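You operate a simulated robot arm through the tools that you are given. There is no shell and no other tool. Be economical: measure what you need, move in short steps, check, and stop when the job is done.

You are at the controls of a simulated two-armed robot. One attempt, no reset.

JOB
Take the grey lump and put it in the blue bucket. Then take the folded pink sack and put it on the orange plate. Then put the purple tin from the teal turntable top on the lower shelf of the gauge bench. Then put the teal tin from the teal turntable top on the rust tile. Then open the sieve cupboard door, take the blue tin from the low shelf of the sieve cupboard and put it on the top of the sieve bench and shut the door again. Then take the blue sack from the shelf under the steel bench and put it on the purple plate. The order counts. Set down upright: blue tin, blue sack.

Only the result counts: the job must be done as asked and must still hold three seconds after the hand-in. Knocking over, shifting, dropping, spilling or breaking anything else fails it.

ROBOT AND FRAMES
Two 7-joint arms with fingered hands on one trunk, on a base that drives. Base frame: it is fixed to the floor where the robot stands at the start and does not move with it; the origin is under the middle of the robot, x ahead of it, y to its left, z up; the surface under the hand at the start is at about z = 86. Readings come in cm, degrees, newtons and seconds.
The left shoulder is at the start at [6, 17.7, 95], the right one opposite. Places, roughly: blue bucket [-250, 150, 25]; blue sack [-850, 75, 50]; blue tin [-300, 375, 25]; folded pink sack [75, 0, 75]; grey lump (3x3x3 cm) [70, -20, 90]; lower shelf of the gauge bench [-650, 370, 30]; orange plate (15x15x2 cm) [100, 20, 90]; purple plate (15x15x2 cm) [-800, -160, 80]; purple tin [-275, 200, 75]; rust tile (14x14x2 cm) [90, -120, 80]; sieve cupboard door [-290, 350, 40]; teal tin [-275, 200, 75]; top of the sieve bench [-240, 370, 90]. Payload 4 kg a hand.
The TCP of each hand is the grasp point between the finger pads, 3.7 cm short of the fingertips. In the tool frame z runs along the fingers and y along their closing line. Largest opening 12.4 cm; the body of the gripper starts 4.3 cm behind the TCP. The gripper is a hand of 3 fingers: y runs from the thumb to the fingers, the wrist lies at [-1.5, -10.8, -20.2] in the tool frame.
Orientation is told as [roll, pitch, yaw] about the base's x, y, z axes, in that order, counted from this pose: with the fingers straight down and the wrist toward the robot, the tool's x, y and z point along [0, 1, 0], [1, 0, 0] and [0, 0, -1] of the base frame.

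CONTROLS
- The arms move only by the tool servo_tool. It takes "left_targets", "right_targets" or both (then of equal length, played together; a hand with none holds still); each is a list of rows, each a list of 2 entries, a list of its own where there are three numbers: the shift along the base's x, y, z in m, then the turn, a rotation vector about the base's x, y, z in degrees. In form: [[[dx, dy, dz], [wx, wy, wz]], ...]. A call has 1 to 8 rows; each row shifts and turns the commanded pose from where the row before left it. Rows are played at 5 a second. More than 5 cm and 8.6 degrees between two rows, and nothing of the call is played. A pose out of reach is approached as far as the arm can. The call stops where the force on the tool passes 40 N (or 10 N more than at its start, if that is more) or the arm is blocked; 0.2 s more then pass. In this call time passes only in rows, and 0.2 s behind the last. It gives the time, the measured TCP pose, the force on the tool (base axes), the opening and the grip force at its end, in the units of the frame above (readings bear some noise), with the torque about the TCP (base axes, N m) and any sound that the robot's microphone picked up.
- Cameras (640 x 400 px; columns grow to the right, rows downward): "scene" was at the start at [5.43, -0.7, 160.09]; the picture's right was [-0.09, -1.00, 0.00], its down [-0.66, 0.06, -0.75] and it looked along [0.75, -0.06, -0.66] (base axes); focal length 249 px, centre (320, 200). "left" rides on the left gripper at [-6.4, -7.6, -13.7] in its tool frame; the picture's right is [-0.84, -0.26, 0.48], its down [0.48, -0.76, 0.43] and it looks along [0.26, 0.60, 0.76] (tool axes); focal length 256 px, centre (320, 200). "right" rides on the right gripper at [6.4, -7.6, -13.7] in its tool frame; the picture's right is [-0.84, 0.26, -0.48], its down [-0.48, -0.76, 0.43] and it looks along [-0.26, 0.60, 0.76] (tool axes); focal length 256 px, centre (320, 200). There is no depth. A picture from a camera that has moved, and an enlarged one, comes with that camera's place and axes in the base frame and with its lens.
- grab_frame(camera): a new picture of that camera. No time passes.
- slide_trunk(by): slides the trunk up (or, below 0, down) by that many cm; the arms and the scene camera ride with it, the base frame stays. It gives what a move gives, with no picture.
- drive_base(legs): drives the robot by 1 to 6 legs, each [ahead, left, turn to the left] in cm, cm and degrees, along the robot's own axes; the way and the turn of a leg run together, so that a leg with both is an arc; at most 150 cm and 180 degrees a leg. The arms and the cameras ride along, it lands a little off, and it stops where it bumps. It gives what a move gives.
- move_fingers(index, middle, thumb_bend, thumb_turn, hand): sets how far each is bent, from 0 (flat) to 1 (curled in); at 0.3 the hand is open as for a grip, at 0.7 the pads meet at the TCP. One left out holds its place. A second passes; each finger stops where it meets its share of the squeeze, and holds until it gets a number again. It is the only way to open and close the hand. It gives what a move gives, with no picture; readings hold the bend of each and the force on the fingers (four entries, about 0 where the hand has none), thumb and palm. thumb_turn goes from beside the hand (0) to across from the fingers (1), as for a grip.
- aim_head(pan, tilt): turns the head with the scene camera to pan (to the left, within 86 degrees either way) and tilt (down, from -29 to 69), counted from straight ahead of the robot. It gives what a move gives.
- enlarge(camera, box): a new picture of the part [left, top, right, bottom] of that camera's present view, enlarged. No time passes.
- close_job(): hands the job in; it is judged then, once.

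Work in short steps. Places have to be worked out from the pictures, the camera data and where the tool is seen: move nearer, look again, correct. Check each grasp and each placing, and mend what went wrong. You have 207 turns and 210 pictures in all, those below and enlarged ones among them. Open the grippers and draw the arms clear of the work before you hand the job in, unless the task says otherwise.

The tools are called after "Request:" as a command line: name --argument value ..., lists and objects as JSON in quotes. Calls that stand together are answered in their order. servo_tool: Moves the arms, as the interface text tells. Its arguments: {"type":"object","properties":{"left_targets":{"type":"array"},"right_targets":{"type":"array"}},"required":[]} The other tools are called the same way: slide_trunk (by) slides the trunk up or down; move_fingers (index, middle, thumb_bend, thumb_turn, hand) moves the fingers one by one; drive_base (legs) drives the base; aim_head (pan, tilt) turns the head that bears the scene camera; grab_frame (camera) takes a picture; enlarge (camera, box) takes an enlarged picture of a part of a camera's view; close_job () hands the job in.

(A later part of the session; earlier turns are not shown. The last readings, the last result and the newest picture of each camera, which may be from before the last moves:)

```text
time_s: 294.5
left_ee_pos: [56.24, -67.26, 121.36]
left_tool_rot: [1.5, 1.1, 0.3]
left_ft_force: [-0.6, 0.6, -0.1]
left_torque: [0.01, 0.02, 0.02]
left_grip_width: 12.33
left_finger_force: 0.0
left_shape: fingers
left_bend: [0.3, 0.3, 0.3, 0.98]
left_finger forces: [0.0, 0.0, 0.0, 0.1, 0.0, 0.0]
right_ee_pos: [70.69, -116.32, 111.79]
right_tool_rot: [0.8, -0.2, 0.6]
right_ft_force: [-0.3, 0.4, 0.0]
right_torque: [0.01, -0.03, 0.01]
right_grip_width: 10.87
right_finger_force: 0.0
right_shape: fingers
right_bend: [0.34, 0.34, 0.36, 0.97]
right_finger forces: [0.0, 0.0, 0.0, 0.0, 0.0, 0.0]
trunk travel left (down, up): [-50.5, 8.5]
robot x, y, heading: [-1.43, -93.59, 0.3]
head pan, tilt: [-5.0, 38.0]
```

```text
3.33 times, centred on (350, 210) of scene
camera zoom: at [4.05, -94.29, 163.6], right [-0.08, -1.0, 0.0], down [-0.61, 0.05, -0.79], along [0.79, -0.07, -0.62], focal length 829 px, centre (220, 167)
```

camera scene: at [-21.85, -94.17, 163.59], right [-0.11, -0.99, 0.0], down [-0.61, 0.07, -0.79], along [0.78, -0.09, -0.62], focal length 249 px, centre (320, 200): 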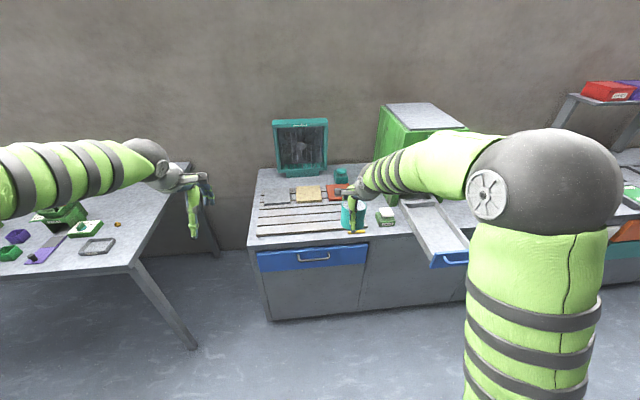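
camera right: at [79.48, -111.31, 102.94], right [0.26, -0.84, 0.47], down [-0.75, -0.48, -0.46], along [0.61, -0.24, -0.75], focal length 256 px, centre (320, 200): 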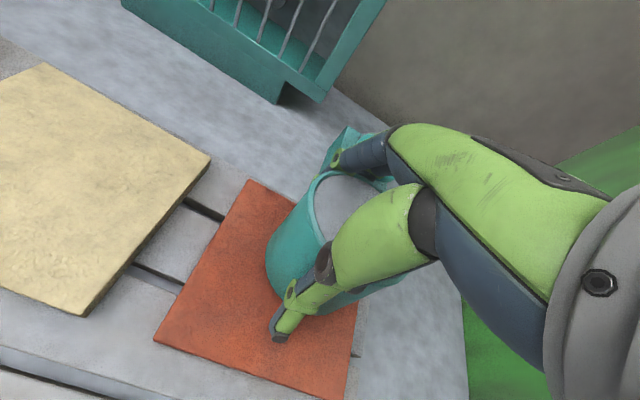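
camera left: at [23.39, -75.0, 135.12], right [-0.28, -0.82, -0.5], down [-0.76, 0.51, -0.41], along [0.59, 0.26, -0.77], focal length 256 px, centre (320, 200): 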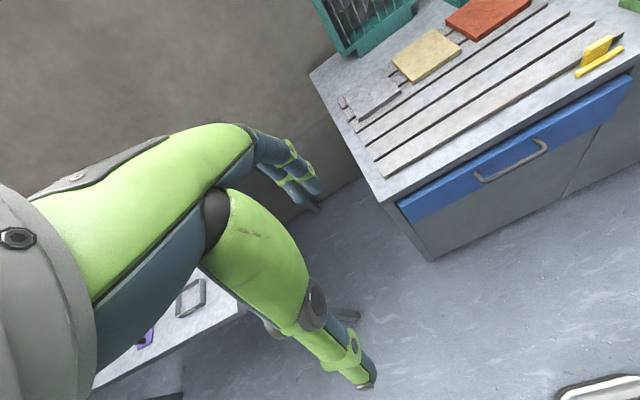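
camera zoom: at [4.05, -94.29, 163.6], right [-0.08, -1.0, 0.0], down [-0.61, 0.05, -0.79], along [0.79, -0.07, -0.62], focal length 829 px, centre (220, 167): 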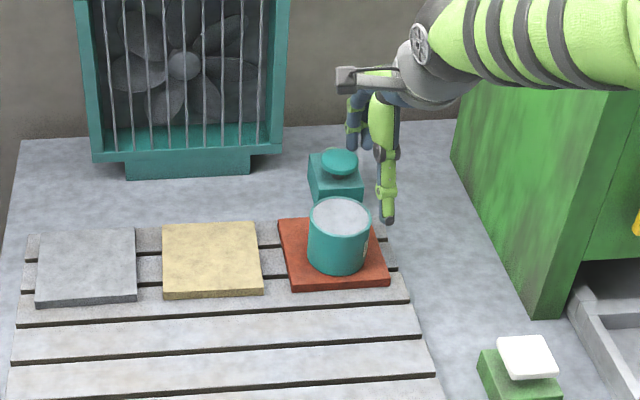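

The teal tin stands on the rust tile. Now I drive to the sieve cupboard.

Request:
servo_tool --right_targets '[[[-0.04, 0.01, 0], [0, 0, 0]], [[-0.04, 0.01, 0], [0, 0, 0]], [[-0.03, 0, 0], [0, 0, 0]]]'

Request:
drive_base --legs '[[-26, 0, 0], [0, 0, 90], [150, 0, 0], [150, 0, 0], [51, 0, 0], [0, 0, 90]]'

Request:
drive_base --legs '[[150, 0, 0], [73, 0, 0], [0, 0, -90]]'

Request:
aim_head --pan 0 --tilt 38

Request:
grab_frame --camera "scene"

```text
time_s: 295.3
left_ee_pos: [56.08, -67.32, 121.28]
left_tool_rot: [1.6, 1.2, 0.3]
left_ft_force: [0.2, 0.3, -0.8]
left_torque: [0.0, 0.0, -0.02]
left_grip_width: 12.35
left_finger_force: 0.0
left_shape: fingers
left_bend: [0.3, 0.3, 0.3, 0.98]
left_finger forces: [0.0, 0.0, 0.1, 0.1, 0.0, 0.0]
right_ee_pos: [59.88, -114.31, 111.79]
right_tool_rot: [0.9, 0.0, 0.6]
right_ft_force: [-0.3, -1.1, -0.6]
right_torque: [0.01, -0.02, 0.03]
right_grip_width: 10.86
right_finger_force: 0.1
right_shape: fingers
right_bend: [0.34, 0.34, 0.36, 0.98]
right_finger forces: [0.0, 0.0, 0.0, 0.1, 0.1, 0.1]
trunk travel left (down, up): [-50.5, 8.5]
robot x, y, heading: [-1.49, -93.72, 0.2]
head pan, tilt: [-5.0, 38.0]
```

```text
time_s: 321.5
left_ee_pos: [-94.64, 228.88, 121.43]
left_tool_rot: [1.5, 1.3, -178.0]
left_ft_force: [-0.1, -1.1, 0.4]
left_torque: [0.0, 0.03, -0.01]
left_grip_width: 12.36
left_finger_force: 0.1
left_shape: fingers
left_bend: [0.3, 0.3, 0.3, 0.98]
left_finger forces: [0.0, 0.0, 0.0, 0.1, 0.0, 0.1]
right_ee_pos: [-99.5, 276.05, 111.69]
right_tool_rot: [0.8, 0.0, -177.9]
right_ft_force: [0.2, 0.5, 0.7]
right_torque: [0.01, 0.0, 0.01]
right_grip_width: 10.82
right_finger_force: 0.1
right_shape: fingers
right_bend: [0.34, 0.34, 0.36, 0.98]
right_finger forces: [0.0, 0.0, 0.0, 0.0, 0.0, 0.0]
trunk travel left (down, up): [-50.5, 8.5]
robot x, y, heading: [-37.92, 257.21, -178.7]
head pan, tilt: [-5.0, 38.0]
```

```text
time_s: 332.4
left_ee_pos: [-316.04, 222.82, 121.38]
left_tool_rot: [1.3, 1.3, -178.1]
left_ft_force: [0.4, -0.5, 0.3]
left_torque: [0.0, 0.01, -0.01]
left_grip_width: 12.33
left_finger_force: 0.0
left_shape: fingers
left_bend: [0.3, 0.3, 0.3, 0.98]
left_finger forces: [0.0, 0.1, 0.0, 0.0, 0.1, 0.1]
right_ee_pos: [-321.15, 269.95, 111.76]
right_tool_rot: [0.9, -0.1, -177.7]
right_ft_force: [0.3, 0.2, 0.4]
right_torque: [-0.03, -0.01, 0.02]
right_grip_width: 10.87
right_finger_force: 0.1
right_shape: fingers
right_bend: [0.34, 0.34, 0.36, 0.98]
right_finger forces: [0.1, 0.0, 0.0, 0.0, 0.1, 0.0]
trunk travel left (down, up): [-50.5, 8.5]
robot x, y, heading: [-258.97, 250.82, -178.2]
head pan, tilt: [-5.0, 38.0]
stopped in leg 2: the robot was blocked; the commanded pose is now the measured one
```

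```text
time_s: 333.0
left_ee_pos: [-316.04, 222.79, 121.36]
left_tool_rot: [1.5, 1.4, -178.0]
left_ft_force: [0.6, 0.6, -0.1]
left_torque: [-0.03, -0.01, -0.01]
left_grip_width: 12.35
left_finger_force: 0.1
left_shape: fingers
left_bend: [0.3, 0.3, 0.3, 0.98]
left_finger forces: [0.1, 0.0, 0.0, 0.0, 0.0, 0.0]
right_ee_pos: [-321.01, 269.86, 111.7]
right_tool_rot: [0.9, 0.0, -177.8]
right_ft_force: [0.8, -0.3, 0.3]
right_torque: [-0.02, -0.01, -0.01]
right_grip_width: 10.88
right_finger_force: 0.1
right_shape: fingers
right_bend: [0.34, 0.34, 0.36, 0.98]
right_finger forces: [0.1, 0.0, 0.1, 0.0, 0.1, 0.0]
trunk travel left (down, up): [-50.5, 8.5]
robot x, y, heading: [-259.31, 251.04, -178.5]
head pan, tilt: [0.0, 38.0]
```

```text
119 pictures are left
camera scene: at [-264.75, 250.77, 163.6], right [-0.03, 1.0, 0.0], down [0.62, 0.02, -0.79], along [-0.79, -0.02, -0.62], focal length 249 px, centre (320, 200)
```

scene: 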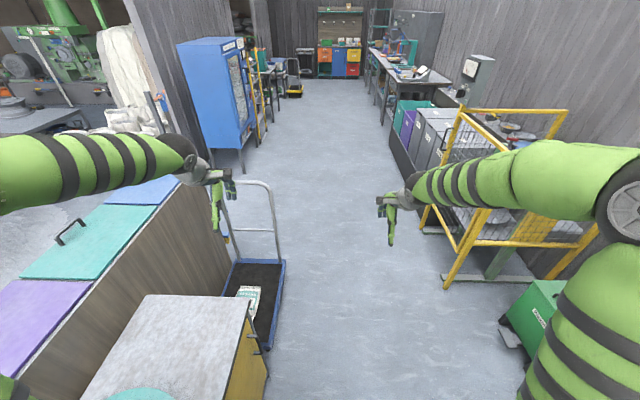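

The base brushed the turntable cabinet at the very end of the leg. I check the turntable and then move away to the right.

Request:
aim_head --pan 45 --tilt 60

Request:
grab_frame --camera "scene"

Request:
drive_base --legs '[[0, -18, 0], [10, 0, 0], [0, 0, -91.5]]'

Request:
aim_head --pan 10 --tilt 42

Request:
grab_frame --camera "scene"

```text
time_s: 334.2
left_ee_pos: [-316.04, 222.89, 121.33]
left_tool_rot: [1.5, 1.3, -178.0]
left_ft_force: [-0.1, -0.3, 0.6]
left_torque: [-0.03, 0.01, 0.04]
left_grip_width: 12.35
left_finger_force: 0.1
left_shape: fingers
left_bend: [0.3, 0.3, 0.3, 0.98]
left_finger forces: [0.0, 0.0, 0.0, 0.1, 0.0, 0.0]
right_ee_pos: [-321.02, 269.84, 111.69]
right_tool_rot: [0.8, 0.1, -177.7]
right_ft_force: [-0.4, 0.3, 0.5]
right_torque: [-0.02, 0.02, -0.01]
right_grip_width: 10.84
right_finger_force: 0.0
right_shape: fingers
right_bend: [0.34, 0.34, 0.36, 0.98]
right_finger forces: [0.0, 0.0, 0.0, 0.0, 0.0, 0.0]
trunk travel left (down, up): [-50.5, 8.5]
robot x, y, heading: [-259.18, 250.68, -178.2]
head pan, tilt: [45.0, 60.0]
```

```text
118 pictures are left
camera scene: at [-260.68, 246.18, 160.63], right [-0.73, 0.68, 0.0], down [0.59, 0.63, -0.5], along [-0.34, -0.36, -0.87], focal length 249 px, centre (320, 200)
```

scene: 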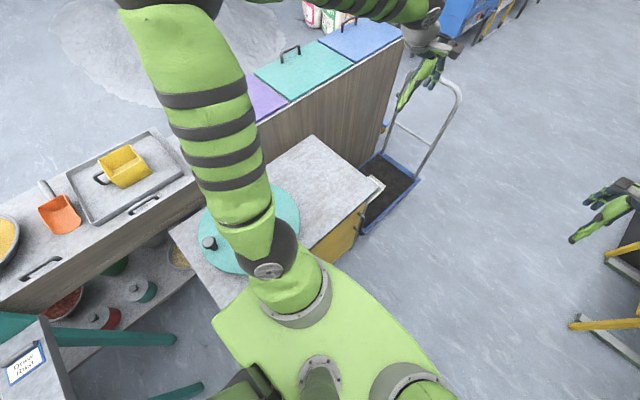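

```text
time_s: 340.3
left_ee_pos: [-296.39, 326.23, 121.3]
left_tool_rot: [1.5, 1.2, 90.9]
left_ft_force: [0.0, -0.8, -0.2]
left_torque: [-0.01, -0.01, 0.0]
left_grip_width: 12.33
left_finger_force: 0.1
left_shape: fingers
left_bend: [0.3, 0.3, 0.3, 0.98]
left_finger forces: [0.1, 0.0, 0.0, 0.1, 0.0, 0.0]
right_ee_pos: [-249.37, 330.25, 111.66]
right_tool_rot: [0.8, 0.0, 91.1]
right_ft_force: [0.7, 0.7, 0.2]
right_torque: [-0.01, -0.03, -0.01]
right_grip_width: 10.84
right_finger_force: 0.1
right_shape: fingers
right_bend: [0.34, 0.34, 0.36, 0.98]
right_finger forces: [0.0, 0.0, 0.1, 0.0, 0.0, 0.0]
trunk travel left (down, up): [-50.5, 8.5]
robot x, y, heading: [-269.35, 268.88, 90.4]
head pan, tilt: [45.0, 60.0]
```

```text
time_s: 341.3
left_ee_pos: [-296.44, 326.27, 121.3]
left_tool_rot: [1.4, 1.3, 90.7]
left_ft_force: [0.4, -0.1, 0.0]
left_torque: [-0.01, 0.0, -0.02]
left_grip_width: 12.33
left_finger_force: 0.0
left_shape: fingers
left_bend: [0.3, 0.3, 0.3, 0.98]
left_finger forces: [0.0, 0.1, 0.1, 0.0, 0.0, 0.0]
right_ee_pos: [-249.39, 330.28, 111.65]
right_tool_rot: [0.7, 0.0, 91.0]
right_ft_force: [-0.5, 0.5, -0.7]
right_torque: [0.03, -0.07, 0.0]
right_grip_width: 10.84
right_finger_force: 0.0
right_shape: fingers
right_bend: [0.34, 0.34, 0.36, 0.98]
right_finger forces: [0.1, 0.0, 0.0, 0.0, 0.1, 0.0]
trunk travel left (down, up): [-50.5, 8.5]
robot x, y, heading: [-269.51, 268.86, 90.4]
head pan, tilt: [10.0, 42.0]
```

```text
117 pictures are left
camera scene: at [-271.11, 274.02, 163.0], right [0.98, 0.18, 0.0], down [0.12, -0.66, -0.74], along [-0.14, 0.73, -0.67], focal length 249 px, centre (320, 200)
```

scene: 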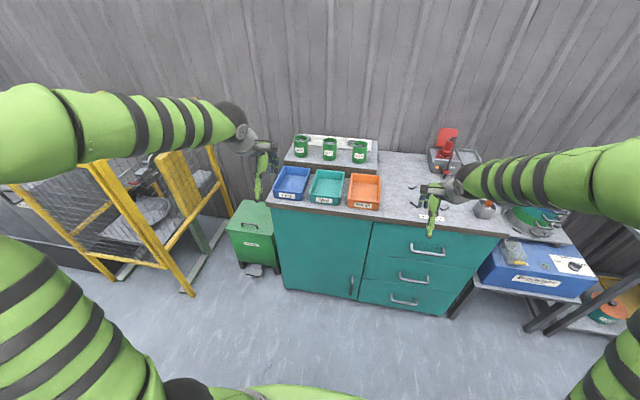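

I zoom onto the door and its handle.

Request:
enlarge --camera "scene" --box '[260, 180, 420, 320]'

```text
2.86 times, centred on (340, 250) of scene
camera zoom: at [-271.11, 274.02, 163.0], right [0.98, 0.18, 0.0], down [0.12, -0.66, -0.74], along [-0.14, 0.73, -0.67], focal length 710 px, centre (263, 57)
```

zoom: 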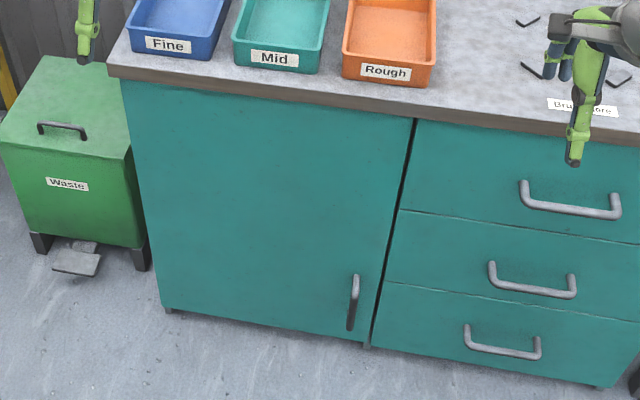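

The door spans x −311…−262 (front y≈355), with a vertical handle at about x=−267, z 15–36. I step right out of the door's swing and reorient the left hand (fingers forward-down, closing sideways).

Request:
drive_base --legs '[[-5, -25, 0]]'

Request:
servo_tool --left_targets '[[[0, -0.01, 0], [0, 0, -8.2]], [[0, -0.01, 0], [0, 0, -8.2]], [[0, 0, 0], [0, 0, -8.2]], [[0, 0, 0], [0, 0, -8.2]], [[0, 0, 0], [0, 0, -8.2]], [[0, 0, 0], [0, 0, -8.2]], [[0, 0, 0], [0, 0, -8.2]], [[0, 0, 0], [0, 0, -8.2]]]'

Request:
servo_tool --left_targets '[[[0, 0, 0], [0, 0, -8.2]], [[0, 0, 0], [0, 0, -8.2]], [[0, 0, 0], [7.5, 0, -8.2]], [[0, 0, 0], [7.5, 0, 0]], [[0, 0, 0], [7.5, 0, 0]], [[0, 0, 0], [7.5, 0, 0]], [[0, 0, 0], [7.5, 0, 0]], [[0, 0, 0], [7.5, 0, 0]]]'

Request:
grab_frame --camera "scene"

```text
time_s: 343.1
left_ee_pos: [-271.28, 321.44, 121.47]
left_tool_rot: [1.5, 1.2, 90.7]
left_ft_force: [0.5, 0.6, -0.2]
left_torque: [0.0, 0.03, -0.04]
left_grip_width: 12.32
left_finger_force: 0.0
left_shape: fingers
left_bend: [0.3, 0.3, 0.3, 0.98]
left_finger forces: [0.0, 0.0, 0.0, 0.1, 0.1, 0.0]
right_ee_pos: [-224.21, 325.62, 111.69]
right_tool_rot: [0.9, 0.0, 91.1]
right_ft_force: [-0.1, 0.0, -0.3]
right_torque: [-0.01, 0.01, 0.02]
right_grip_width: 10.86
right_finger_force: 0.0
right_shape: fingers
right_bend: [0.34, 0.34, 0.36, 0.98]
right_finger forces: [0.0, 0.0, 0.1, 0.0, 0.0, 0.1]
trunk travel left (down, up): [-50.5, 8.5]
robot x, y, heading: [-244.66, 263.98, 90.7]
head pan, tilt: [10.0, 42.0]
```

```text
time_s: 344.9
left_ee_pos: [-271.35, 319.56, 121.28]
left_tool_rot: [1.4, 1.3, 25.0]
left_ft_force: [-0.7, 0.6, 0.3]
left_torque: [0.04, 0.0, -0.01]
left_grip_width: 12.34
left_finger_force: 0.0
left_shape: fingers
left_bend: [0.3, 0.3, 0.3, 0.98]
left_finger forces: [0.0, 0.0, 0.1, 0.0, 0.0, 0.0]
right_ee_pos: [-224.33, 325.65, 111.77]
right_tool_rot: [0.8, 0.0, 91.1]
right_ft_force: [0.1, -0.3, -0.3]
right_torque: [0.04, -0.01, -0.02]
right_grip_width: 10.83
right_finger_force: 0.0
right_shape: fingers
right_bend: [0.34, 0.34, 0.36, 0.98]
right_finger forces: [0.1, 0.1, 0.0, 0.0, 0.1, 0.0]
trunk travel left (down, up): [-50.5, 8.5]
robot x, y, heading: [-244.47, 264.2, 90.6]
head pan, tilt: [10.0, 42.0]
```

```text
refused: row 3 steps farther than a row can; nothing moved
```

```text
115 pictures are left
camera scene: at [-246.01, 269.36, 163.0], right [0.98, 0.18, 0.0], down [0.12, -0.66, -0.74], along [-0.14, 0.73, -0.67], focal length 249 px, centre (320, 200)
```

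scene: 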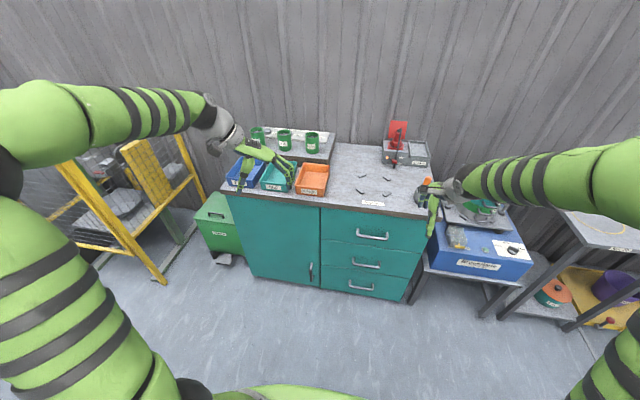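

I continue with separate yaw and pitch rows.

Request:
servo_tool --left_targets '[[[0, 0, 0], [0, 0, -8.2]], [[0, 0, 0], [0, 0, -8.2]], [[0, 0, 0], [0, 0, -8.2]], [[0, 0, 0], [8.2, 0, 0]], [[0, 0, 0], [8.2, 0, 0]], [[0, 0, 0], [8.2, 0, 0]], [[0, 0, 0], [8.2, 0, 0]], [[0, 0, 0], [8.2, 0, 0]]]'

Request:
grab_frame --camera "scene"

```text
time_s: 346.8
left_ee_pos: [-271.36, 319.57, 121.43]
left_tool_rot: [42.5, 0.6, 1.4]
left_ft_force: [0.0, -0.5, 0.1]
left_torque: [0.0, 0.0, 0.03]
left_grip_width: 12.35
left_finger_force: 0.0
left_shape: fingers
left_bend: [0.3, 0.3, 0.3, 0.98]
left_finger forces: [0.0, 0.0, 0.1, 0.0, 0.0, 0.0]
right_ee_pos: [-224.25, 325.52, 111.66]
right_tool_rot: [0.8, 0.0, 91.1]
right_ft_force: [0.0, 0.0, -0.5]
right_torque: [0.02, 0.0, -0.01]
right_grip_width: 10.85
right_finger_force: 0.2
right_shape: fingers
right_bend: [0.34, 0.34, 0.36, 0.98]
right_finger forces: [0.1, 0.1, 0.0, 0.1, 0.0, 0.0]
trunk travel left (down, up): [-50.5, 8.5]
robot x, y, heading: [-244.45, 264.1, 90.6]
head pan, tilt: [10.0, 42.0]
```

```text
114 pictures are left
camera scene: at [-246.0, 269.27, 163.01], right [0.98, 0.18, 0.0], down [0.12, -0.66, -0.74], along [-0.14, 0.73, -0.67], focal length 249 px, centre (320, 200)
```

scene: 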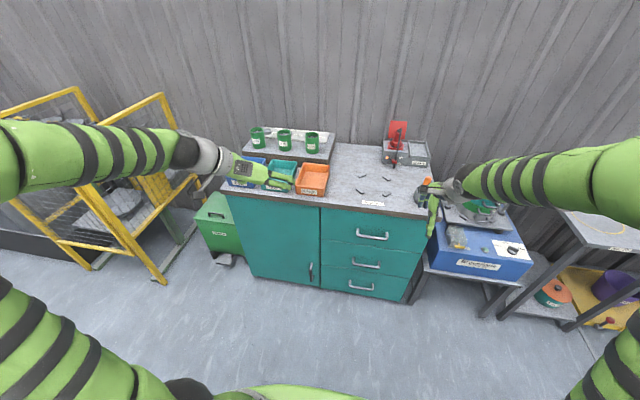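

Orientation reached. I lower the trunk in two steps and look through the left camera.

Request:
slide_trunk --by -40

Request:
slide_trunk --by -10

Request:
grab_frame --camera "left"

Request:
grab_frame --camera "scene"

```text
time_s: 350.6
left_ee_pos: [-271.51, 319.42, 81.36]
left_tool_rot: [42.4, 0.6, 1.3]
left_ft_force: [-0.7, 0.1, -0.9]
left_torque: [0.0, -0.01, 0.0]
left_grip_width: 12.33
left_finger_force: 0.1
left_shape: fingers
left_bend: [0.3, 0.3, 0.3, 0.98]
left_finger forces: [0.1, 0.0, 0.1, 0.0, 0.1, 0.1]
right_ee_pos: [-224.43, 325.53, 71.71]
right_tool_rot: [0.8, 0.0, 91.1]
right_ft_force: [0.6, -0.1, 0.2]
right_torque: [0.0, -0.03, 0.01]
right_grip_width: 10.86
right_finger_force: 0.1
right_shape: fingers
right_bend: [0.34, 0.34, 0.36, 0.98]
right_finger forces: [0.0, 0.0, 0.1, 0.1, 0.1, 0.0]
trunk travel left (down, up): [-10.5, 48.5]
robot x, y, heading: [-244.39, 263.86, 90.5]
head pan, tilt: [10.0, 42.0]
```

```text
time_s: 351.9
left_ee_pos: [-271.32, 319.61, 71.36]
left_tool_rot: [42.5, 0.5, 1.3]
left_ft_force: [0.0, -0.6, -0.1]
left_torque: [0.02, 0.0, 0.01]
left_grip_width: 12.35
left_finger_force: 0.1
left_shape: fingers
left_bend: [0.3, 0.3, 0.3, 0.98]
left_finger forces: [0.1, 0.0, 0.1, 0.0, 0.0, 0.0]
right_ee_pos: [-224.38, 325.59, 61.7]
right_tool_rot: [0.8, 0.0, 91.2]
right_ft_force: [0.9, -0.3, 0.7]
right_torque: [0.01, -0.03, 0.01]
right_grip_width: 10.89
right_finger_force: 0.0
right_shape: fingers
right_bend: [0.34, 0.34, 0.36, 0.98]
right_finger forces: [0.0, 0.0, 0.0, 0.0, 0.1, 0.0]
trunk travel left (down, up): [-0.5, 58.5]
robot x, y, heading: [-244.46, 264.18, 90.5]
head pan, tilt: [10.0, 42.0]
```

```text
113 pictures are left
camera left: at [-278.71, 305.44, 77.31], right [-0.26, -0.3, -0.92], down [-0.77, 0.63, 0.01], along [0.58, 0.71, -0.39], focal length 256 px, centre (320, 200)
```

left: 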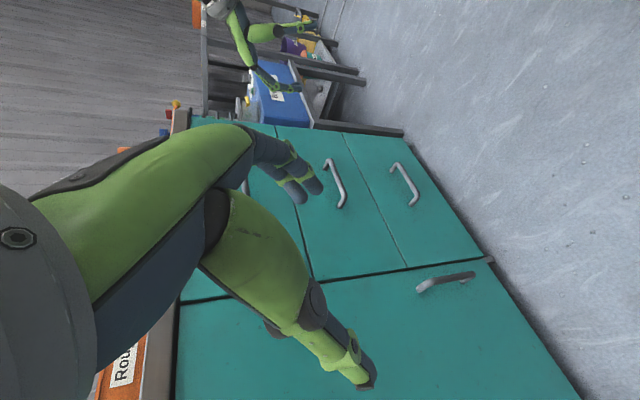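

```text
112 pictures are left
camera scene: at [-245.99, 269.31, 113.01], right [0.98, 0.18, 0.0], down [0.12, -0.66, -0.74], along [-0.14, 0.73, -0.67], focal length 249 px, centre (320, 200)
```

scene: 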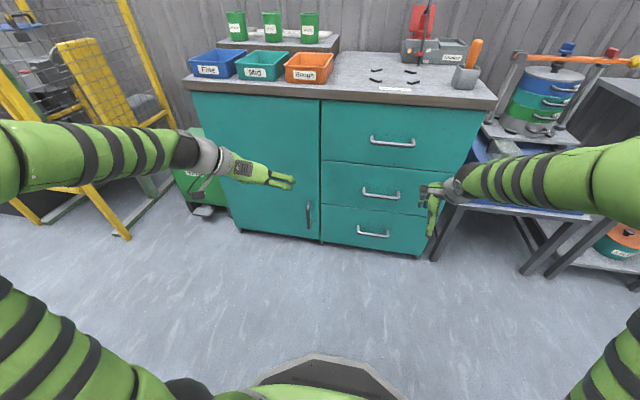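

Handle bar is at about [-266.8, 351, 25], vertical. I bring the left hand down in front of it.

Request:
servo_tool --left_targets '[[[0.006, 0, -0.048], [0, 0, 0]], [[0.006, 0, -0.048], [0, 0, 0]], [[0.006, 0, -0.048], [0, 0, 0]], [[0.006, 0, -0.048], [0, 0, 0]], [[0.006, 0, -0.048], [0, 0, 0]], [[0.006, 0, -0.048], [0, 0, 0]], [[0.006, 0, -0.048], [0, 0, 0]], [[0, 0.02, -0.045], [0, 0, 0]]]'

Request:
servo_tool --left_targets '[[[0, 0.03, -0.035], [0, 0, 0]], [[0, 0.03, -0.03], [0, 0, 0]], [[0, 0.035, 0], [0, 0, 0]], [[0, 0.035, 0], [0, 0, 0]]]'

Request:
grab_frame --camera "left"

Request:
enlarge --camera "scene" --box '[230, 150, 390, 250]'

```text
time_s: 353.7
left_ee_pos: [-267.23, 321.66, 33.09]
left_tool_rot: [42.3, 0.6, 1.4]
left_ft_force: [-0.2, 0.8, 0.0]
left_torque: [-0.01, 0.03, 0.01]
left_grip_width: 12.35
left_finger_force: 0.1
left_shape: fingers
left_bend: [0.3, 0.3, 0.3, 0.98]
left_finger forces: [0.0, 0.0, 0.1, 0.1, 0.0, 0.1]
right_ee_pos: [-224.36, 325.63, 61.7]
right_tool_rot: [0.7, -0.1, 91.1]
right_ft_force: [0.4, 0.6, 0.4]
right_torque: [0.01, 0.02, -0.03]
right_grip_width: 10.87
right_finger_force: 0.1
right_shape: fingers
right_bend: [0.34, 0.34, 0.36, 0.98]
right_finger forces: [0.0, 0.1, 0.1, 0.0, 0.0, 0.0]
trunk travel left (down, up): [-0.5, 58.5]
robot x, y, heading: [-244.54, 263.97, 90.8]
head pan, tilt: [10.0, 42.0]
```

```text
time_s: 354.7
left_ee_pos: [-267.2, 334.47, 26.65]
left_tool_rot: [42.4, 0.7, 1.3]
left_ft_force: [-0.7, 0.0, 0.1]
left_torque: [0.01, 0.02, 0.01]
left_grip_width: 12.31
left_finger_force: 0.0
left_shape: fingers
left_bend: [0.3, 0.3, 0.3, 0.98]
left_finger forces: [0.0, 0.1, 0.1, 0.0, 0.0, 0.0]
right_ee_pos: [-224.28, 325.56, 61.68]
right_tool_rot: [0.8, 0.1, 91.1]
right_ft_force: [-0.3, 0.4, -0.3]
right_torque: [0.02, -0.01, -0.04]
right_grip_width: 10.83
right_finger_force: 0.0
right_shape: fingers
right_bend: [0.34, 0.34, 0.36, 0.98]
right_finger forces: [0.2, 0.0, 0.0, 0.0, 0.1, 0.0]
trunk travel left (down, up): [-0.5, 58.5]
robot x, y, heading: [-244.61, 264.13, 90.2]
head pan, tilt: [10.0, 42.0]
```

```text
111 pictures are left
camera left: at [-274.51, 320.44, 32.6], right [-0.26, -0.3, -0.92], down [-0.77, 0.63, 0.01], along [0.58, 0.71, -0.4], focal length 256 px, centre (320, 200)
```

left: 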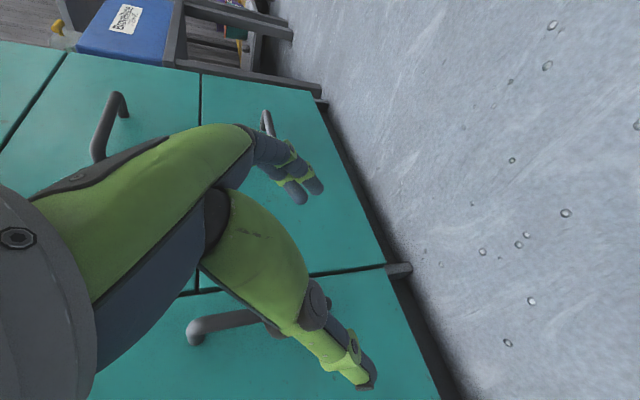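

```text
4.00 times, centred on (310, 200) of scene
camera zoom: at [-246.0, 269.3, 113.01], right [0.98, 0.18, 0.0], down [0.12, -0.66, -0.74], along [-0.14, 0.73, -0.67], focal length 994 px, centre (360, 200)
```

zoom: 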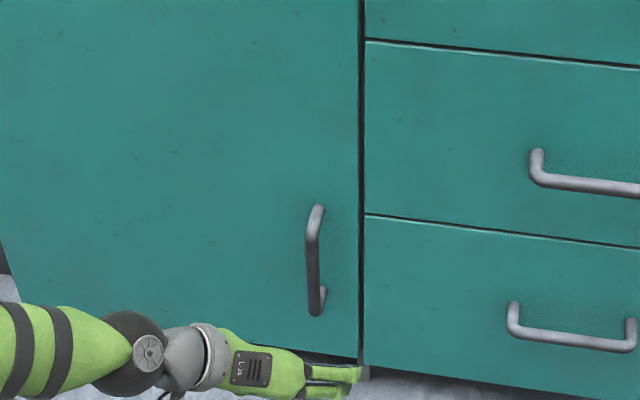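

The hand is right in front of the handle, bar at x≈−267, z 17–35. I move forward so the pads surround it.

Request:
servo_tool --left_targets '[[[0, 0.045, 0], [0, 0, 0]], [[0, 0.045, 0], [0, 0, 0]], [[0, 0.04, 0], [0, 0, 0]], [[0, 0.025, 0], [0, 0, 0]]]'

Request:
grab_frame --camera "left"

Request:
enlarge --camera "scene" --box '[230, 150, 390, 250]'

```text
time_s: 355.7
left_ee_pos: [-267.35, 349.9, 26.68]
left_tool_rot: [42.3, 0.5, 1.2]
left_ft_force: [0.1, -14.1, 3.5]
left_torque: [-0.2, -0.23, -0.94]
left_grip_width: 12.33
left_finger_force: 7.3
left_shape: fingers
left_bend: [0.3, 0.3, 0.3, 0.98]
left_finger forces: [0.0, 14.6, 0.0, 0.1, 0.0, 0.0]
right_ee_pos: [-224.4, 325.48, 61.73]
right_tool_rot: [0.8, 0.1, 91.1]
right_ft_force: [1.2, -0.5, -0.2]
right_torque: [0.02, -0.02, 0.01]
right_grip_width: 10.86
right_finger_force: 0.0
right_shape: fingers
right_bend: [0.34, 0.34, 0.36, 0.98]
right_finger forces: [0.0, 0.0, 0.0, 0.1, 0.0, 0.0]
trunk travel left (down, up): [-0.5, 58.5]
robot x, y, heading: [-244.38, 264.23, 90.6]
head pan, tilt: [10.0, 42.0]
```

```text
109 pictures are left
camera left: at [-274.6, 335.82, 32.65], right [-0.26, -0.3, -0.92], down [-0.77, 0.63, 0.01], along [0.58, 0.71, -0.4], focal length 256 px, centre (320, 200)
```

left: 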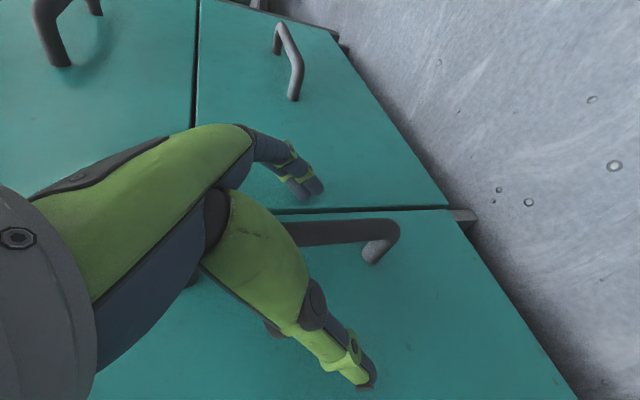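

```text
4.00 times, centred on (310, 200) of scene
camera zoom: at [-246.01, 269.24, 113.02], right [0.98, 0.18, 0.0], down [0.12, -0.66, -0.74], along [-0.14, 0.73, -0.67], focal length 994 px, centre (360, 200)
```

zoom: 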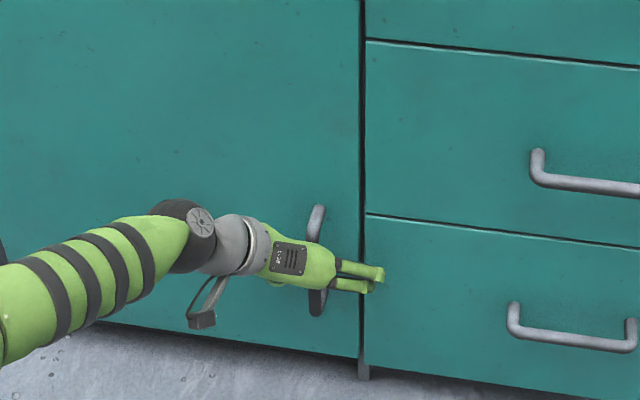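

The middle fingertip presses the front panel; I back 0.7 cm and close round the bar.

Request:
servo_tool --left_targets '[[[0, -0.007, 0], [0, 0, 0]]]'

Request:
move_fingers --hand "left" --index 0.75 --middle 0.75 --thumb_bend 0.75

Request:
grab_frame --camera "left"

```text
time_s: 356.1
left_ee_pos: [-267.2, 349.31, 26.87]
left_tool_rot: [42.5, 0.5, 1.3]
left_ft_force: [0.4, 0.2, -0.1]
left_torque: [0.02, -0.01, 0.0]
left_grip_width: 12.36
left_finger_force: 0.1
left_shape: fingers
left_bend: [0.3, 0.3, 0.3, 0.98]
left_finger forces: [0.0, 0.0, 0.0, 0.0, 0.0, 0.0]
right_ee_pos: [-224.25, 325.54, 61.7]
right_tool_rot: [0.8, 0.0, 91.2]
right_ft_force: [-1.0, 0.4, -0.6]
right_torque: [0.02, 0.03, 0.01]
right_grip_width: 10.86
right_finger_force: 0.1
right_shape: fingers
right_bend: [0.34, 0.34, 0.36, 0.98]
right_finger forces: [0.0, 0.0, 0.0, 0.0, 0.0, 0.0]
trunk travel left (down, up): [-0.5, 58.5]
robot x, y, heading: [-244.8, 264.2, 91.0]
head pan, tilt: [10.0, 42.0]
```

```text
time_s: 357.1
left_ee_pos: [-267.52, 349.33, 26.85]
left_tool_rot: [42.5, 0.6, 1.5]
left_ft_force: [-7.5, 3.0, 5.3]
left_torque: [0.21, -0.58, -0.82]
left_grip_width: 0.42
left_finger_force: 23.9
left_shape: fingers
left_bend: [0.74, 0.42, 0.66, 0.98]
left_finger forces: [9.9, 15.9, 0.0, 0.1, 23.5, 0.0]
right_ee_pos: [-224.25, 325.59, 61.7]
right_tool_rot: [0.8, 0.1, 91.1]
right_ft_force: [0.4, 0.1, -0.2]
right_torque: [0.02, 0.03, 0.0]
right_grip_width: 10.86
right_finger_force: 0.0
right_shape: fingers
right_bend: [0.34, 0.34, 0.36, 0.98]
right_finger forces: [0.0, 0.2, 0.1, 0.0, 0.0, 0.0]
trunk travel left (down, up): [-0.5, 58.5]
robot x, y, heading: [-244.2, 263.76, 90.5]
head pan, tilt: [10.0, 42.0]
```

```text
107 pictures are left
camera left: at [-274.69, 335.26, 32.74], right [-0.26, -0.3, -0.92], down [-0.78, 0.63, 0.01], along [0.58, 0.72, -0.39], focal length 256 px, centre (320, 200)
```

left: 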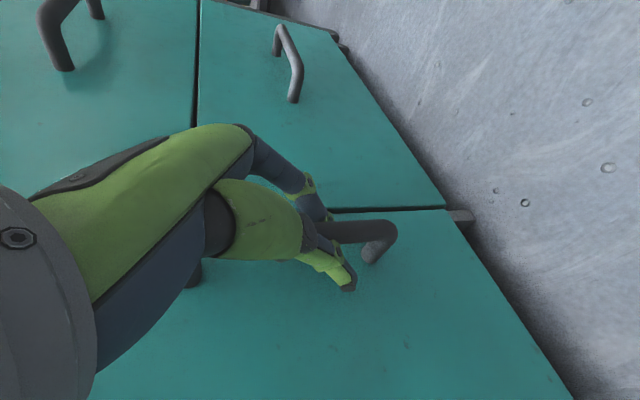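

The fingers hold the handle. I pull along the door's arc in small steps.

Request:
servo_tool --left_targets '[[[-0.003, -0.025, 0], [0, 0, -2]], [[-0.006, -0.03, 0], [0, 0, -3]], [[-0.01, -0.035, 0], [0, 0, -4]]]'

Request:
grab_frame --camera "left"

Request:
grab_frame --camera "scene"

```text
time_s: 357.9
left_ee_pos: [-269.21, 340.31, 26.88]
left_tool_rot: [42.5, 0.7, -7.6]
left_ft_force: [-12.7, 8.2, 3.8]
left_torque: [0.13, -0.67, -1.16]
left_grip_width: 0.6
left_finger_force: 33.1
left_shape: fingers
left_bend: [0.74, 0.41, 0.65, 0.98]
left_finger forces: [12.6, 24.1, 0.0, 0.0, 28.9, 0.0]
right_ee_pos: [-224.13, 325.57, 61.71]
right_tool_rot: [0.7, 0.1, 91.1]
right_ft_force: [0.1, -0.2, 0.1]
right_torque: [-0.02, 0.02, -0.02]
right_grip_width: 10.86
right_finger_force: 0.0
right_shape: fingers
right_bend: [0.34, 0.34, 0.36, 0.98]
right_finger forces: [0.1, 0.1, 0.0, 0.0, 0.0, 0.1]
trunk travel left (down, up): [-0.5, 58.5]
robot x, y, heading: [-244.47, 264.1, 90.7]
head pan, tilt: [10.0, 42.0]
```

```text
106 pictures are left
camera left: at [-278.6, 327.49, 32.75], right [-0.3, -0.25, -0.92], down [-0.67, 0.75, 0.02], along [0.68, 0.62, -0.39], focal length 256 px, centre (320, 200)
```

left: 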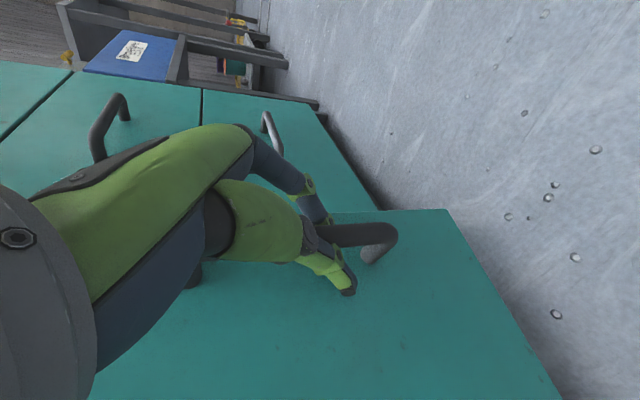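

```text
105 pictures are left
camera scene: at [-246.0, 269.32, 113.01], right [0.98, 0.18, 0.0], down [0.12, -0.66, -0.74], along [-0.14, 0.73, -0.67], focal length 249 px, centre (320, 200)
```

scene: 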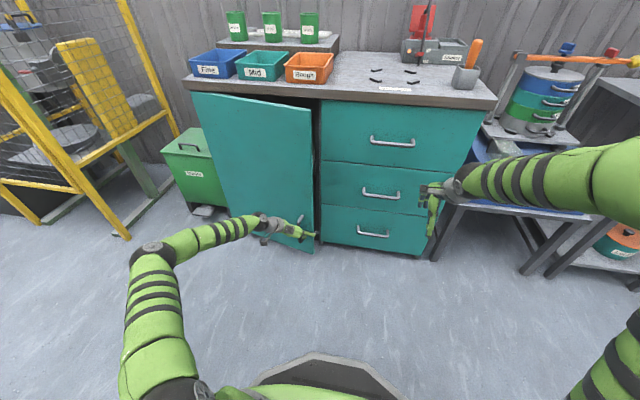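

The door swings freely. I continue along the arc to about 45–50° open.

Request:
servo_tool --left_targets '[[[-0.013, -0.03, 0], [0, 0, -4]], [[-0.013, -0.028, 0], [0, 0, -4]], [[-0.017, -0.03, 0], [0, 0, -4]], [[-0.019, -0.029, 0], [0, 0, -4]], [[-0.022, -0.027, 0], [0, 0, -4]], [[-0.023, -0.025, 0], [0, 0, -4]], [[-0.025, -0.023, 0], [0, 0, -4]], [[-0.027, -0.022, 0], [0, 0, -4]]]'

Request:
grab_frame --camera "scene"

```text
time_s: 359.7
left_ee_pos: [-284.93, 318.94, 26.72]
left_tool_rot: [42.4, 0.6, -39.7]
left_ft_force: [-3.6, 13.0, 8.4]
left_torque: [-0.47, -1.01, -1.78]
left_grip_width: 0.63
left_finger_force: 40.4
left_shape: fingers
left_bend: [0.74, 0.39, 0.65, 0.98]
left_finger forces: [17.5, 35.7, 0.0, 0.0, 27.1, 0.1]
right_ee_pos: [-224.35, 325.64, 61.71]
right_tool_rot: [0.9, 0.0, 91.1]
right_ft_force: [-1.0, -0.6, -0.9]
right_torque: [-0.05, -0.01, -0.02]
right_grip_width: 10.86
right_finger_force: 0.2
right_shape: fingers
right_bend: [0.34, 0.34, 0.36, 0.98]
right_finger forces: [0.0, 0.0, 0.0, 0.0, 0.1, 0.0]
trunk travel left (down, up): [-0.5, 58.5]
robot x, y, heading: [-244.82, 264.08, 90.5]
head pan, tilt: [10.0, 42.0]
```

```text
104 pictures are left
camera scene: at [-245.97, 269.3, 113.01], right [0.98, 0.18, 0.0], down [0.12, -0.66, -0.74], along [-0.14, 0.73, -0.67], focal length 249 px, centre (320, 200)
```

scene: 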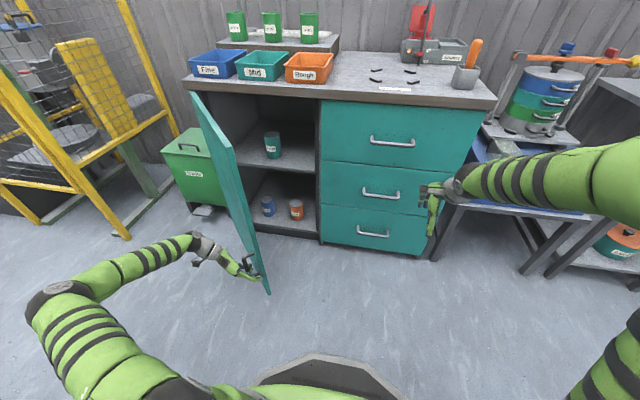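

The low shelf shows a blue tin and an orange tin. I keep swinging the door toward 90°.

Request:
servo_tool --left_targets '[[[-0.03, -0.019, 0], [0, 0, -4.5]], [[-0.03, -0.017, 0], [0, 0, -4.5]], [[-0.032, -0.015, 0], [0, 0, -4.5]], [[-0.032, -0.012, 0], [0, 0, -4.5]], [[-0.033, -0.009, 0], [0, 0, -4.5]], [[-0.034, -0.007, 0], [0, 0, -4.5]], [[-0.034, -0.004, 0], [0, 0, -4.5]]]'

Request:
grab_frame --camera "scene"

```text
time_s: 361.0
left_ee_pos: [-299.29, 311.65, 27.05]
left_tool_rot: [42.4, 0.9, -62.8]
left_ft_force: [-3.3, 22.7, -16.8]
left_torque: [-0.04, 0.06, -0.99]
left_grip_width: 1.11
left_finger_force: 28.9
left_shape: fingers
left_bend: [0.74, 0.44, 0.62, 0.96]
left_finger forces: [7.5, 17.7, 0.0, 0.0, 32.6, 0.0]
left hand out of reach, approached as far as the arm can: row 5, 6
right_ee_pos: [-224.25, 325.55, 61.73]
right_tool_rot: [0.8, 0.0, 90.9]
right_ft_force: [0.1, 0.1, 0.4]
right_torque: [-0.05, 0.01, -0.02]
right_grip_width: 10.87
right_finger_force: 0.1
right_shape: fingers
right_bend: [0.34, 0.34, 0.36, 0.98]
right_finger forces: [0.0, 0.1, 0.0, 0.0, 0.1, 0.1]
trunk travel left (down, up): [-0.5, 58.5]
robot x, y, heading: [-244.39, 264.4, 90.2]
head pan, tilt: [10.0, 42.0]
stopped in row 6 (left hand): the force on the tool passed its limit at 50 N (the readings are from after the stop); the commanded pose is now the measured one
```

```text
103 pictures are left
camera scene: at [-246.07, 269.51, 112.94], right [0.98, 0.18, 0.0], down [0.12, -0.66, -0.74], along [-0.13, 0.73, -0.67], focal length 249 px, centre (320, 200)
```

scene: 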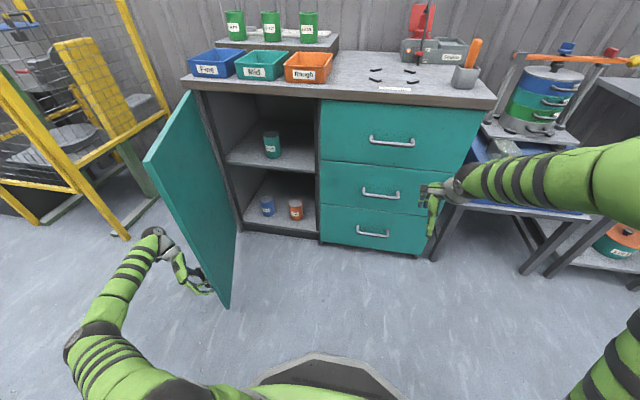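

The door is at about 75°; the arm is at its reach limit. I drive the base a little left while still holding the handle, to swing the door further.

Request:
drive_base --legs '[[-1, 9, 0]]'

Request:
grab_frame --camera "scene"

```text
time_s: 362.1
left_ee_pos: [-308.45, 310.42, 27.29]
left_tool_rot: [42.3, 0.8, -62.7]
left_ft_force: [5.3, 15.8, -8.1]
left_torque: [-0.73, -0.36, -2.49]
left_grip_width: 1.23
left_finger_force: 47.3
left_shape: fingers
left_bend: [0.73, 0.38, 0.63, 0.98]
left_finger forces: [24.9, 43.6, 0.0, 0.0, 27.0, 0.1]
right_ee_pos: [-233.41, 324.54, 61.62]
right_tool_rot: [0.8, 0.0, 91.0]
right_ft_force: [0.2, 0.8, -0.3]
right_torque: [-0.02, 0.0, 0.0]
right_grip_width: 10.87
right_finger_force: 0.1
right_shape: fingers
right_bend: [0.34, 0.34, 0.36, 0.98]
right_finger forces: [0.0, 0.0, 0.0, 0.0, 0.0, 0.0]
trunk travel left (down, up): [-0.5, 58.5]
robot x, y, heading: [-254.01, 263.22, 90.5]
head pan, tilt: [10.0, 42.0]
```

```text
102 pictures are left
camera scene: at [-255.1, 268.34, 113.0], right [0.98, 0.18, 0.0], down [0.12, -0.66, -0.74], along [-0.14, 0.73, -0.67], focal length 249 px, centre (320, 200)
```

scene: 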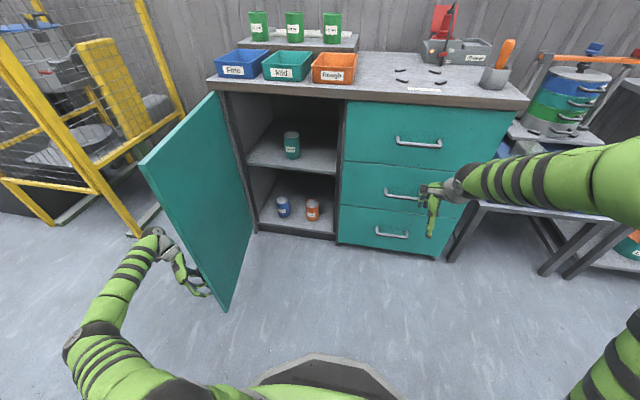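

The door stands at about 88°. I open the left hand and withdraw it away from the handle.

Request:
move_fingers --hand "left" --index 0.35 --middle 0.35 --thumb_bend 0.35

Request:
servo_tool --left_targets '[[[-0.013, -0.012, 0.012], [0, 0, 0]], [[-0.013, -0.02, 0.012], [0, 0, 0]], [[-0.013, -0.02, 0.015], [0, 0, 0]], [[-0.013, -0.02, 0.015], [0, 0, 0]]]'

Request:
grab_frame --camera "scene"

Request:
grab_frame --camera "left"

```text
time_s: 363.1
left_ee_pos: [-308.45, 310.41, 27.34]
left_tool_rot: [42.3, 0.9, -62.7]
left_ft_force: [-0.7, -0.3, -0.6]
left_torque: [0.06, 0.01, -0.01]
left_grip_width: 10.8
left_finger_force: 0.1
left_shape: fingers
left_bend: [0.35, 0.35, 0.35, 0.98]
left_finger forces: [0.0, 0.0, 0.0, 0.0, 0.1, 0.0]
right_ee_pos: [-233.31, 324.56, 61.61]
right_tool_rot: [0.8, -0.1, 91.0]
right_ft_force: [-0.1, 0.8, -0.4]
right_torque: [-0.03, -0.02, 0.0]
right_grip_width: 10.87
right_finger_force: 0.1
right_shape: fingers
right_bend: [0.34, 0.34, 0.36, 0.98]
right_finger forces: [0.1, 0.0, 0.0, 0.0, 0.1, 0.1]
trunk travel left (down, up): [-0.5, 58.5]
robot x, y, heading: [-253.54, 263.35, 90.4]
head pan, tilt: [10.0, 42.0]
```

```text
time_s: 364.1
left_ee_pos: [-312.37, 302.99, 33.14]
left_tool_rot: [42.2, 0.9, -62.5]
left_ft_force: [0.4, 0.2, -0.7]
left_torque: [0.0, -0.04, 0.03]
left_grip_width: 10.86
left_finger_force: 0.1
left_shape: fingers
left_bend: [0.35, 0.35, 0.35, 0.98]
left_finger forces: [0.1, 0.1, 0.0, 0.1, 0.0, 0.1]
left hand out of reach, approached as far as the arm can: row 2, 3, 4
right_ee_pos: [-233.26, 324.41, 61.6]
right_tool_rot: [0.8, -0.1, 91.0]
right_ft_force: [0.5, 0.3, -0.7]
right_torque: [-0.03, -0.01, -0.01]
right_grip_width: 10.86
right_finger_force: 0.1
right_shape: fingers
right_bend: [0.34, 0.34, 0.36, 0.98]
right_finger forces: [0.0, 0.0, 0.1, 0.0, 0.1, 0.0]
trunk travel left (down, up): [-0.5, 58.5]
robot x, y, heading: [-253.74, 262.78, 90.5]
head pan, tilt: [10.0, 42.0]
```

```text
101 pictures are left
camera scene: at [-255.07, 268.29, 113.0], right [0.98, 0.18, 0.0], down [0.12, -0.66, -0.74], along [-0.14, 0.73, -0.67], focal length 249 px, centre (320, 200)
```

scene: 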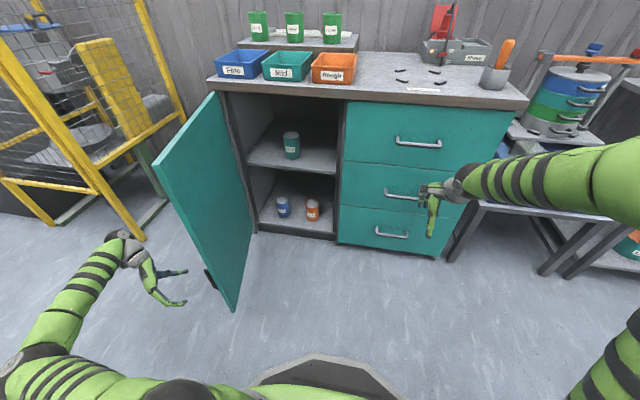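

```text
100 pictures are left
camera left: at [-328.21, 303.22, 39.25], right [-0.39, 0.1, -0.92], down [0.23, 0.97, 0.01], along [0.89, -0.2, -0.4], focal length 256 px, centre (320, 200)
```

left: 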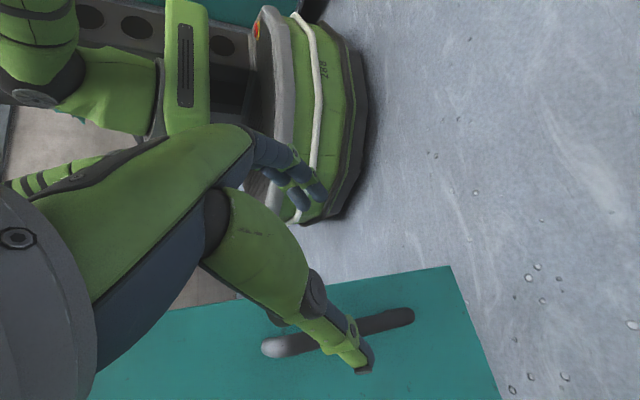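

The hand is clear. I raise it along the outside of the door, turning it back.

Request:
servo_tool --left_targets '[[[0, -0.012, 0.045], [0, 0, 6]], [[0, -0.012, 0.045], [0, 0, 6]], [[0, -0.012, 0.045], [0, 0, 6]], [[0, -0.012, 0.045], [0, 0, 6]], [[0, -0.012, 0.045], [0, 0, 6]], [[0, -0.012, 0.045], [0, 0, 6]], [[0, 0, 0.045], [0, 0, 6]], [[0, 0, 0.045], [0, 0, 6]]]'

Request:
servo_tool --left_targets '[[[0, 0, 0.045], [0, 0, 6]], [[0, 0, 0.045], [0, 0, 6]], [[0.01, 0, 0.045], [0, 0, 6]], [[0.02, 0, 0.045], [0, 0, 0]], [[0.03, 0.01, 0.03], [0, 0, 0]], [[0.03, 0.02, 0.02], [0, 0, 0]]]'

Request:
grab_frame --camera "scene"

```text
time_s: 365.9
left_ee_pos: [-312.41, 295.75, 69.34]
left_tool_rot: [42.2, 0.8, -14.6]
left_ft_force: [0.1, 1.5, -0.1]
left_torque: [0.0, -0.05, 0.02]
left_grip_width: 10.82
left_finger_force: 0.2
left_shape: fingers
left_bend: [0.35, 0.35, 0.35, 0.98]
left_finger forces: [0.0, 0.0, 0.0, 0.0, 0.0, 0.0]
right_ee_pos: [-233.29, 324.51, 61.61]
right_tool_rot: [0.7, 0.0, 91.1]
right_ft_force: [0.4, 0.4, -0.2]
right_torque: [0.02, 0.02, -0.02]
right_grip_width: 10.84
right_finger_force: 0.1
right_shape: fingers
right_bend: [0.34, 0.34, 0.36, 0.98]
right_finger forces: [0.0, 0.1, 0.1, 0.0, 0.0, 0.0]
trunk travel left (down, up): [-0.5, 58.5]
robot x, y, heading: [-253.5, 262.91, 90.4]
head pan, tilt: [10.0, 42.0]
```

```text
time_s: 367.3
left_ee_pos: [-303.36, 298.72, 92.34]
left_tool_rot: [42.3, 0.8, 3.2]
left_ft_force: [-0.3, 0.2, -1.1]
left_torque: [0.0, -0.01, 0.02]
left_grip_width: 10.83
left_finger_force: 0.1
left_shape: fingers
left_bend: [0.35, 0.35, 0.35, 0.98]
left_finger forces: [0.0, 0.0, 0.1, 0.0, 0.1, 0.1]
right_ee_pos: [-233.21, 324.58, 61.73]
right_tool_rot: [0.9, 0.0, 91.0]
right_ft_force: [0.3, -0.1, -0.1]
right_torque: [0.0, 0.0, -0.03]
right_grip_width: 10.86
right_finger_force: 0.0
right_shape: fingers
right_bend: [0.34, 0.34, 0.36, 0.98]
right_finger forces: [0.1, 0.0, 0.0, 0.0, 0.0, 0.0]
trunk travel left (down, up): [-0.5, 58.5]
robot x, y, heading: [-253.24, 262.77, 90.4]
head pan, tilt: [10.0, 42.0]
```

```text
99 pictures are left
camera scene: at [-255.08, 268.25, 113.0], right [0.98, 0.18, 0.0], down [0.12, -0.66, -0.74], along [-0.14, 0.73, -0.67], focal length 249 px, centre (320, 200)
```

scene: 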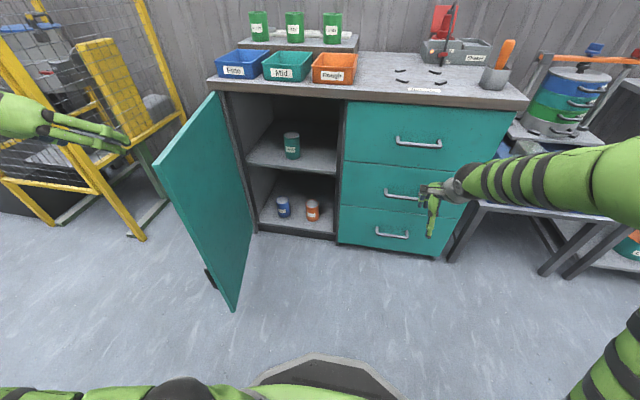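

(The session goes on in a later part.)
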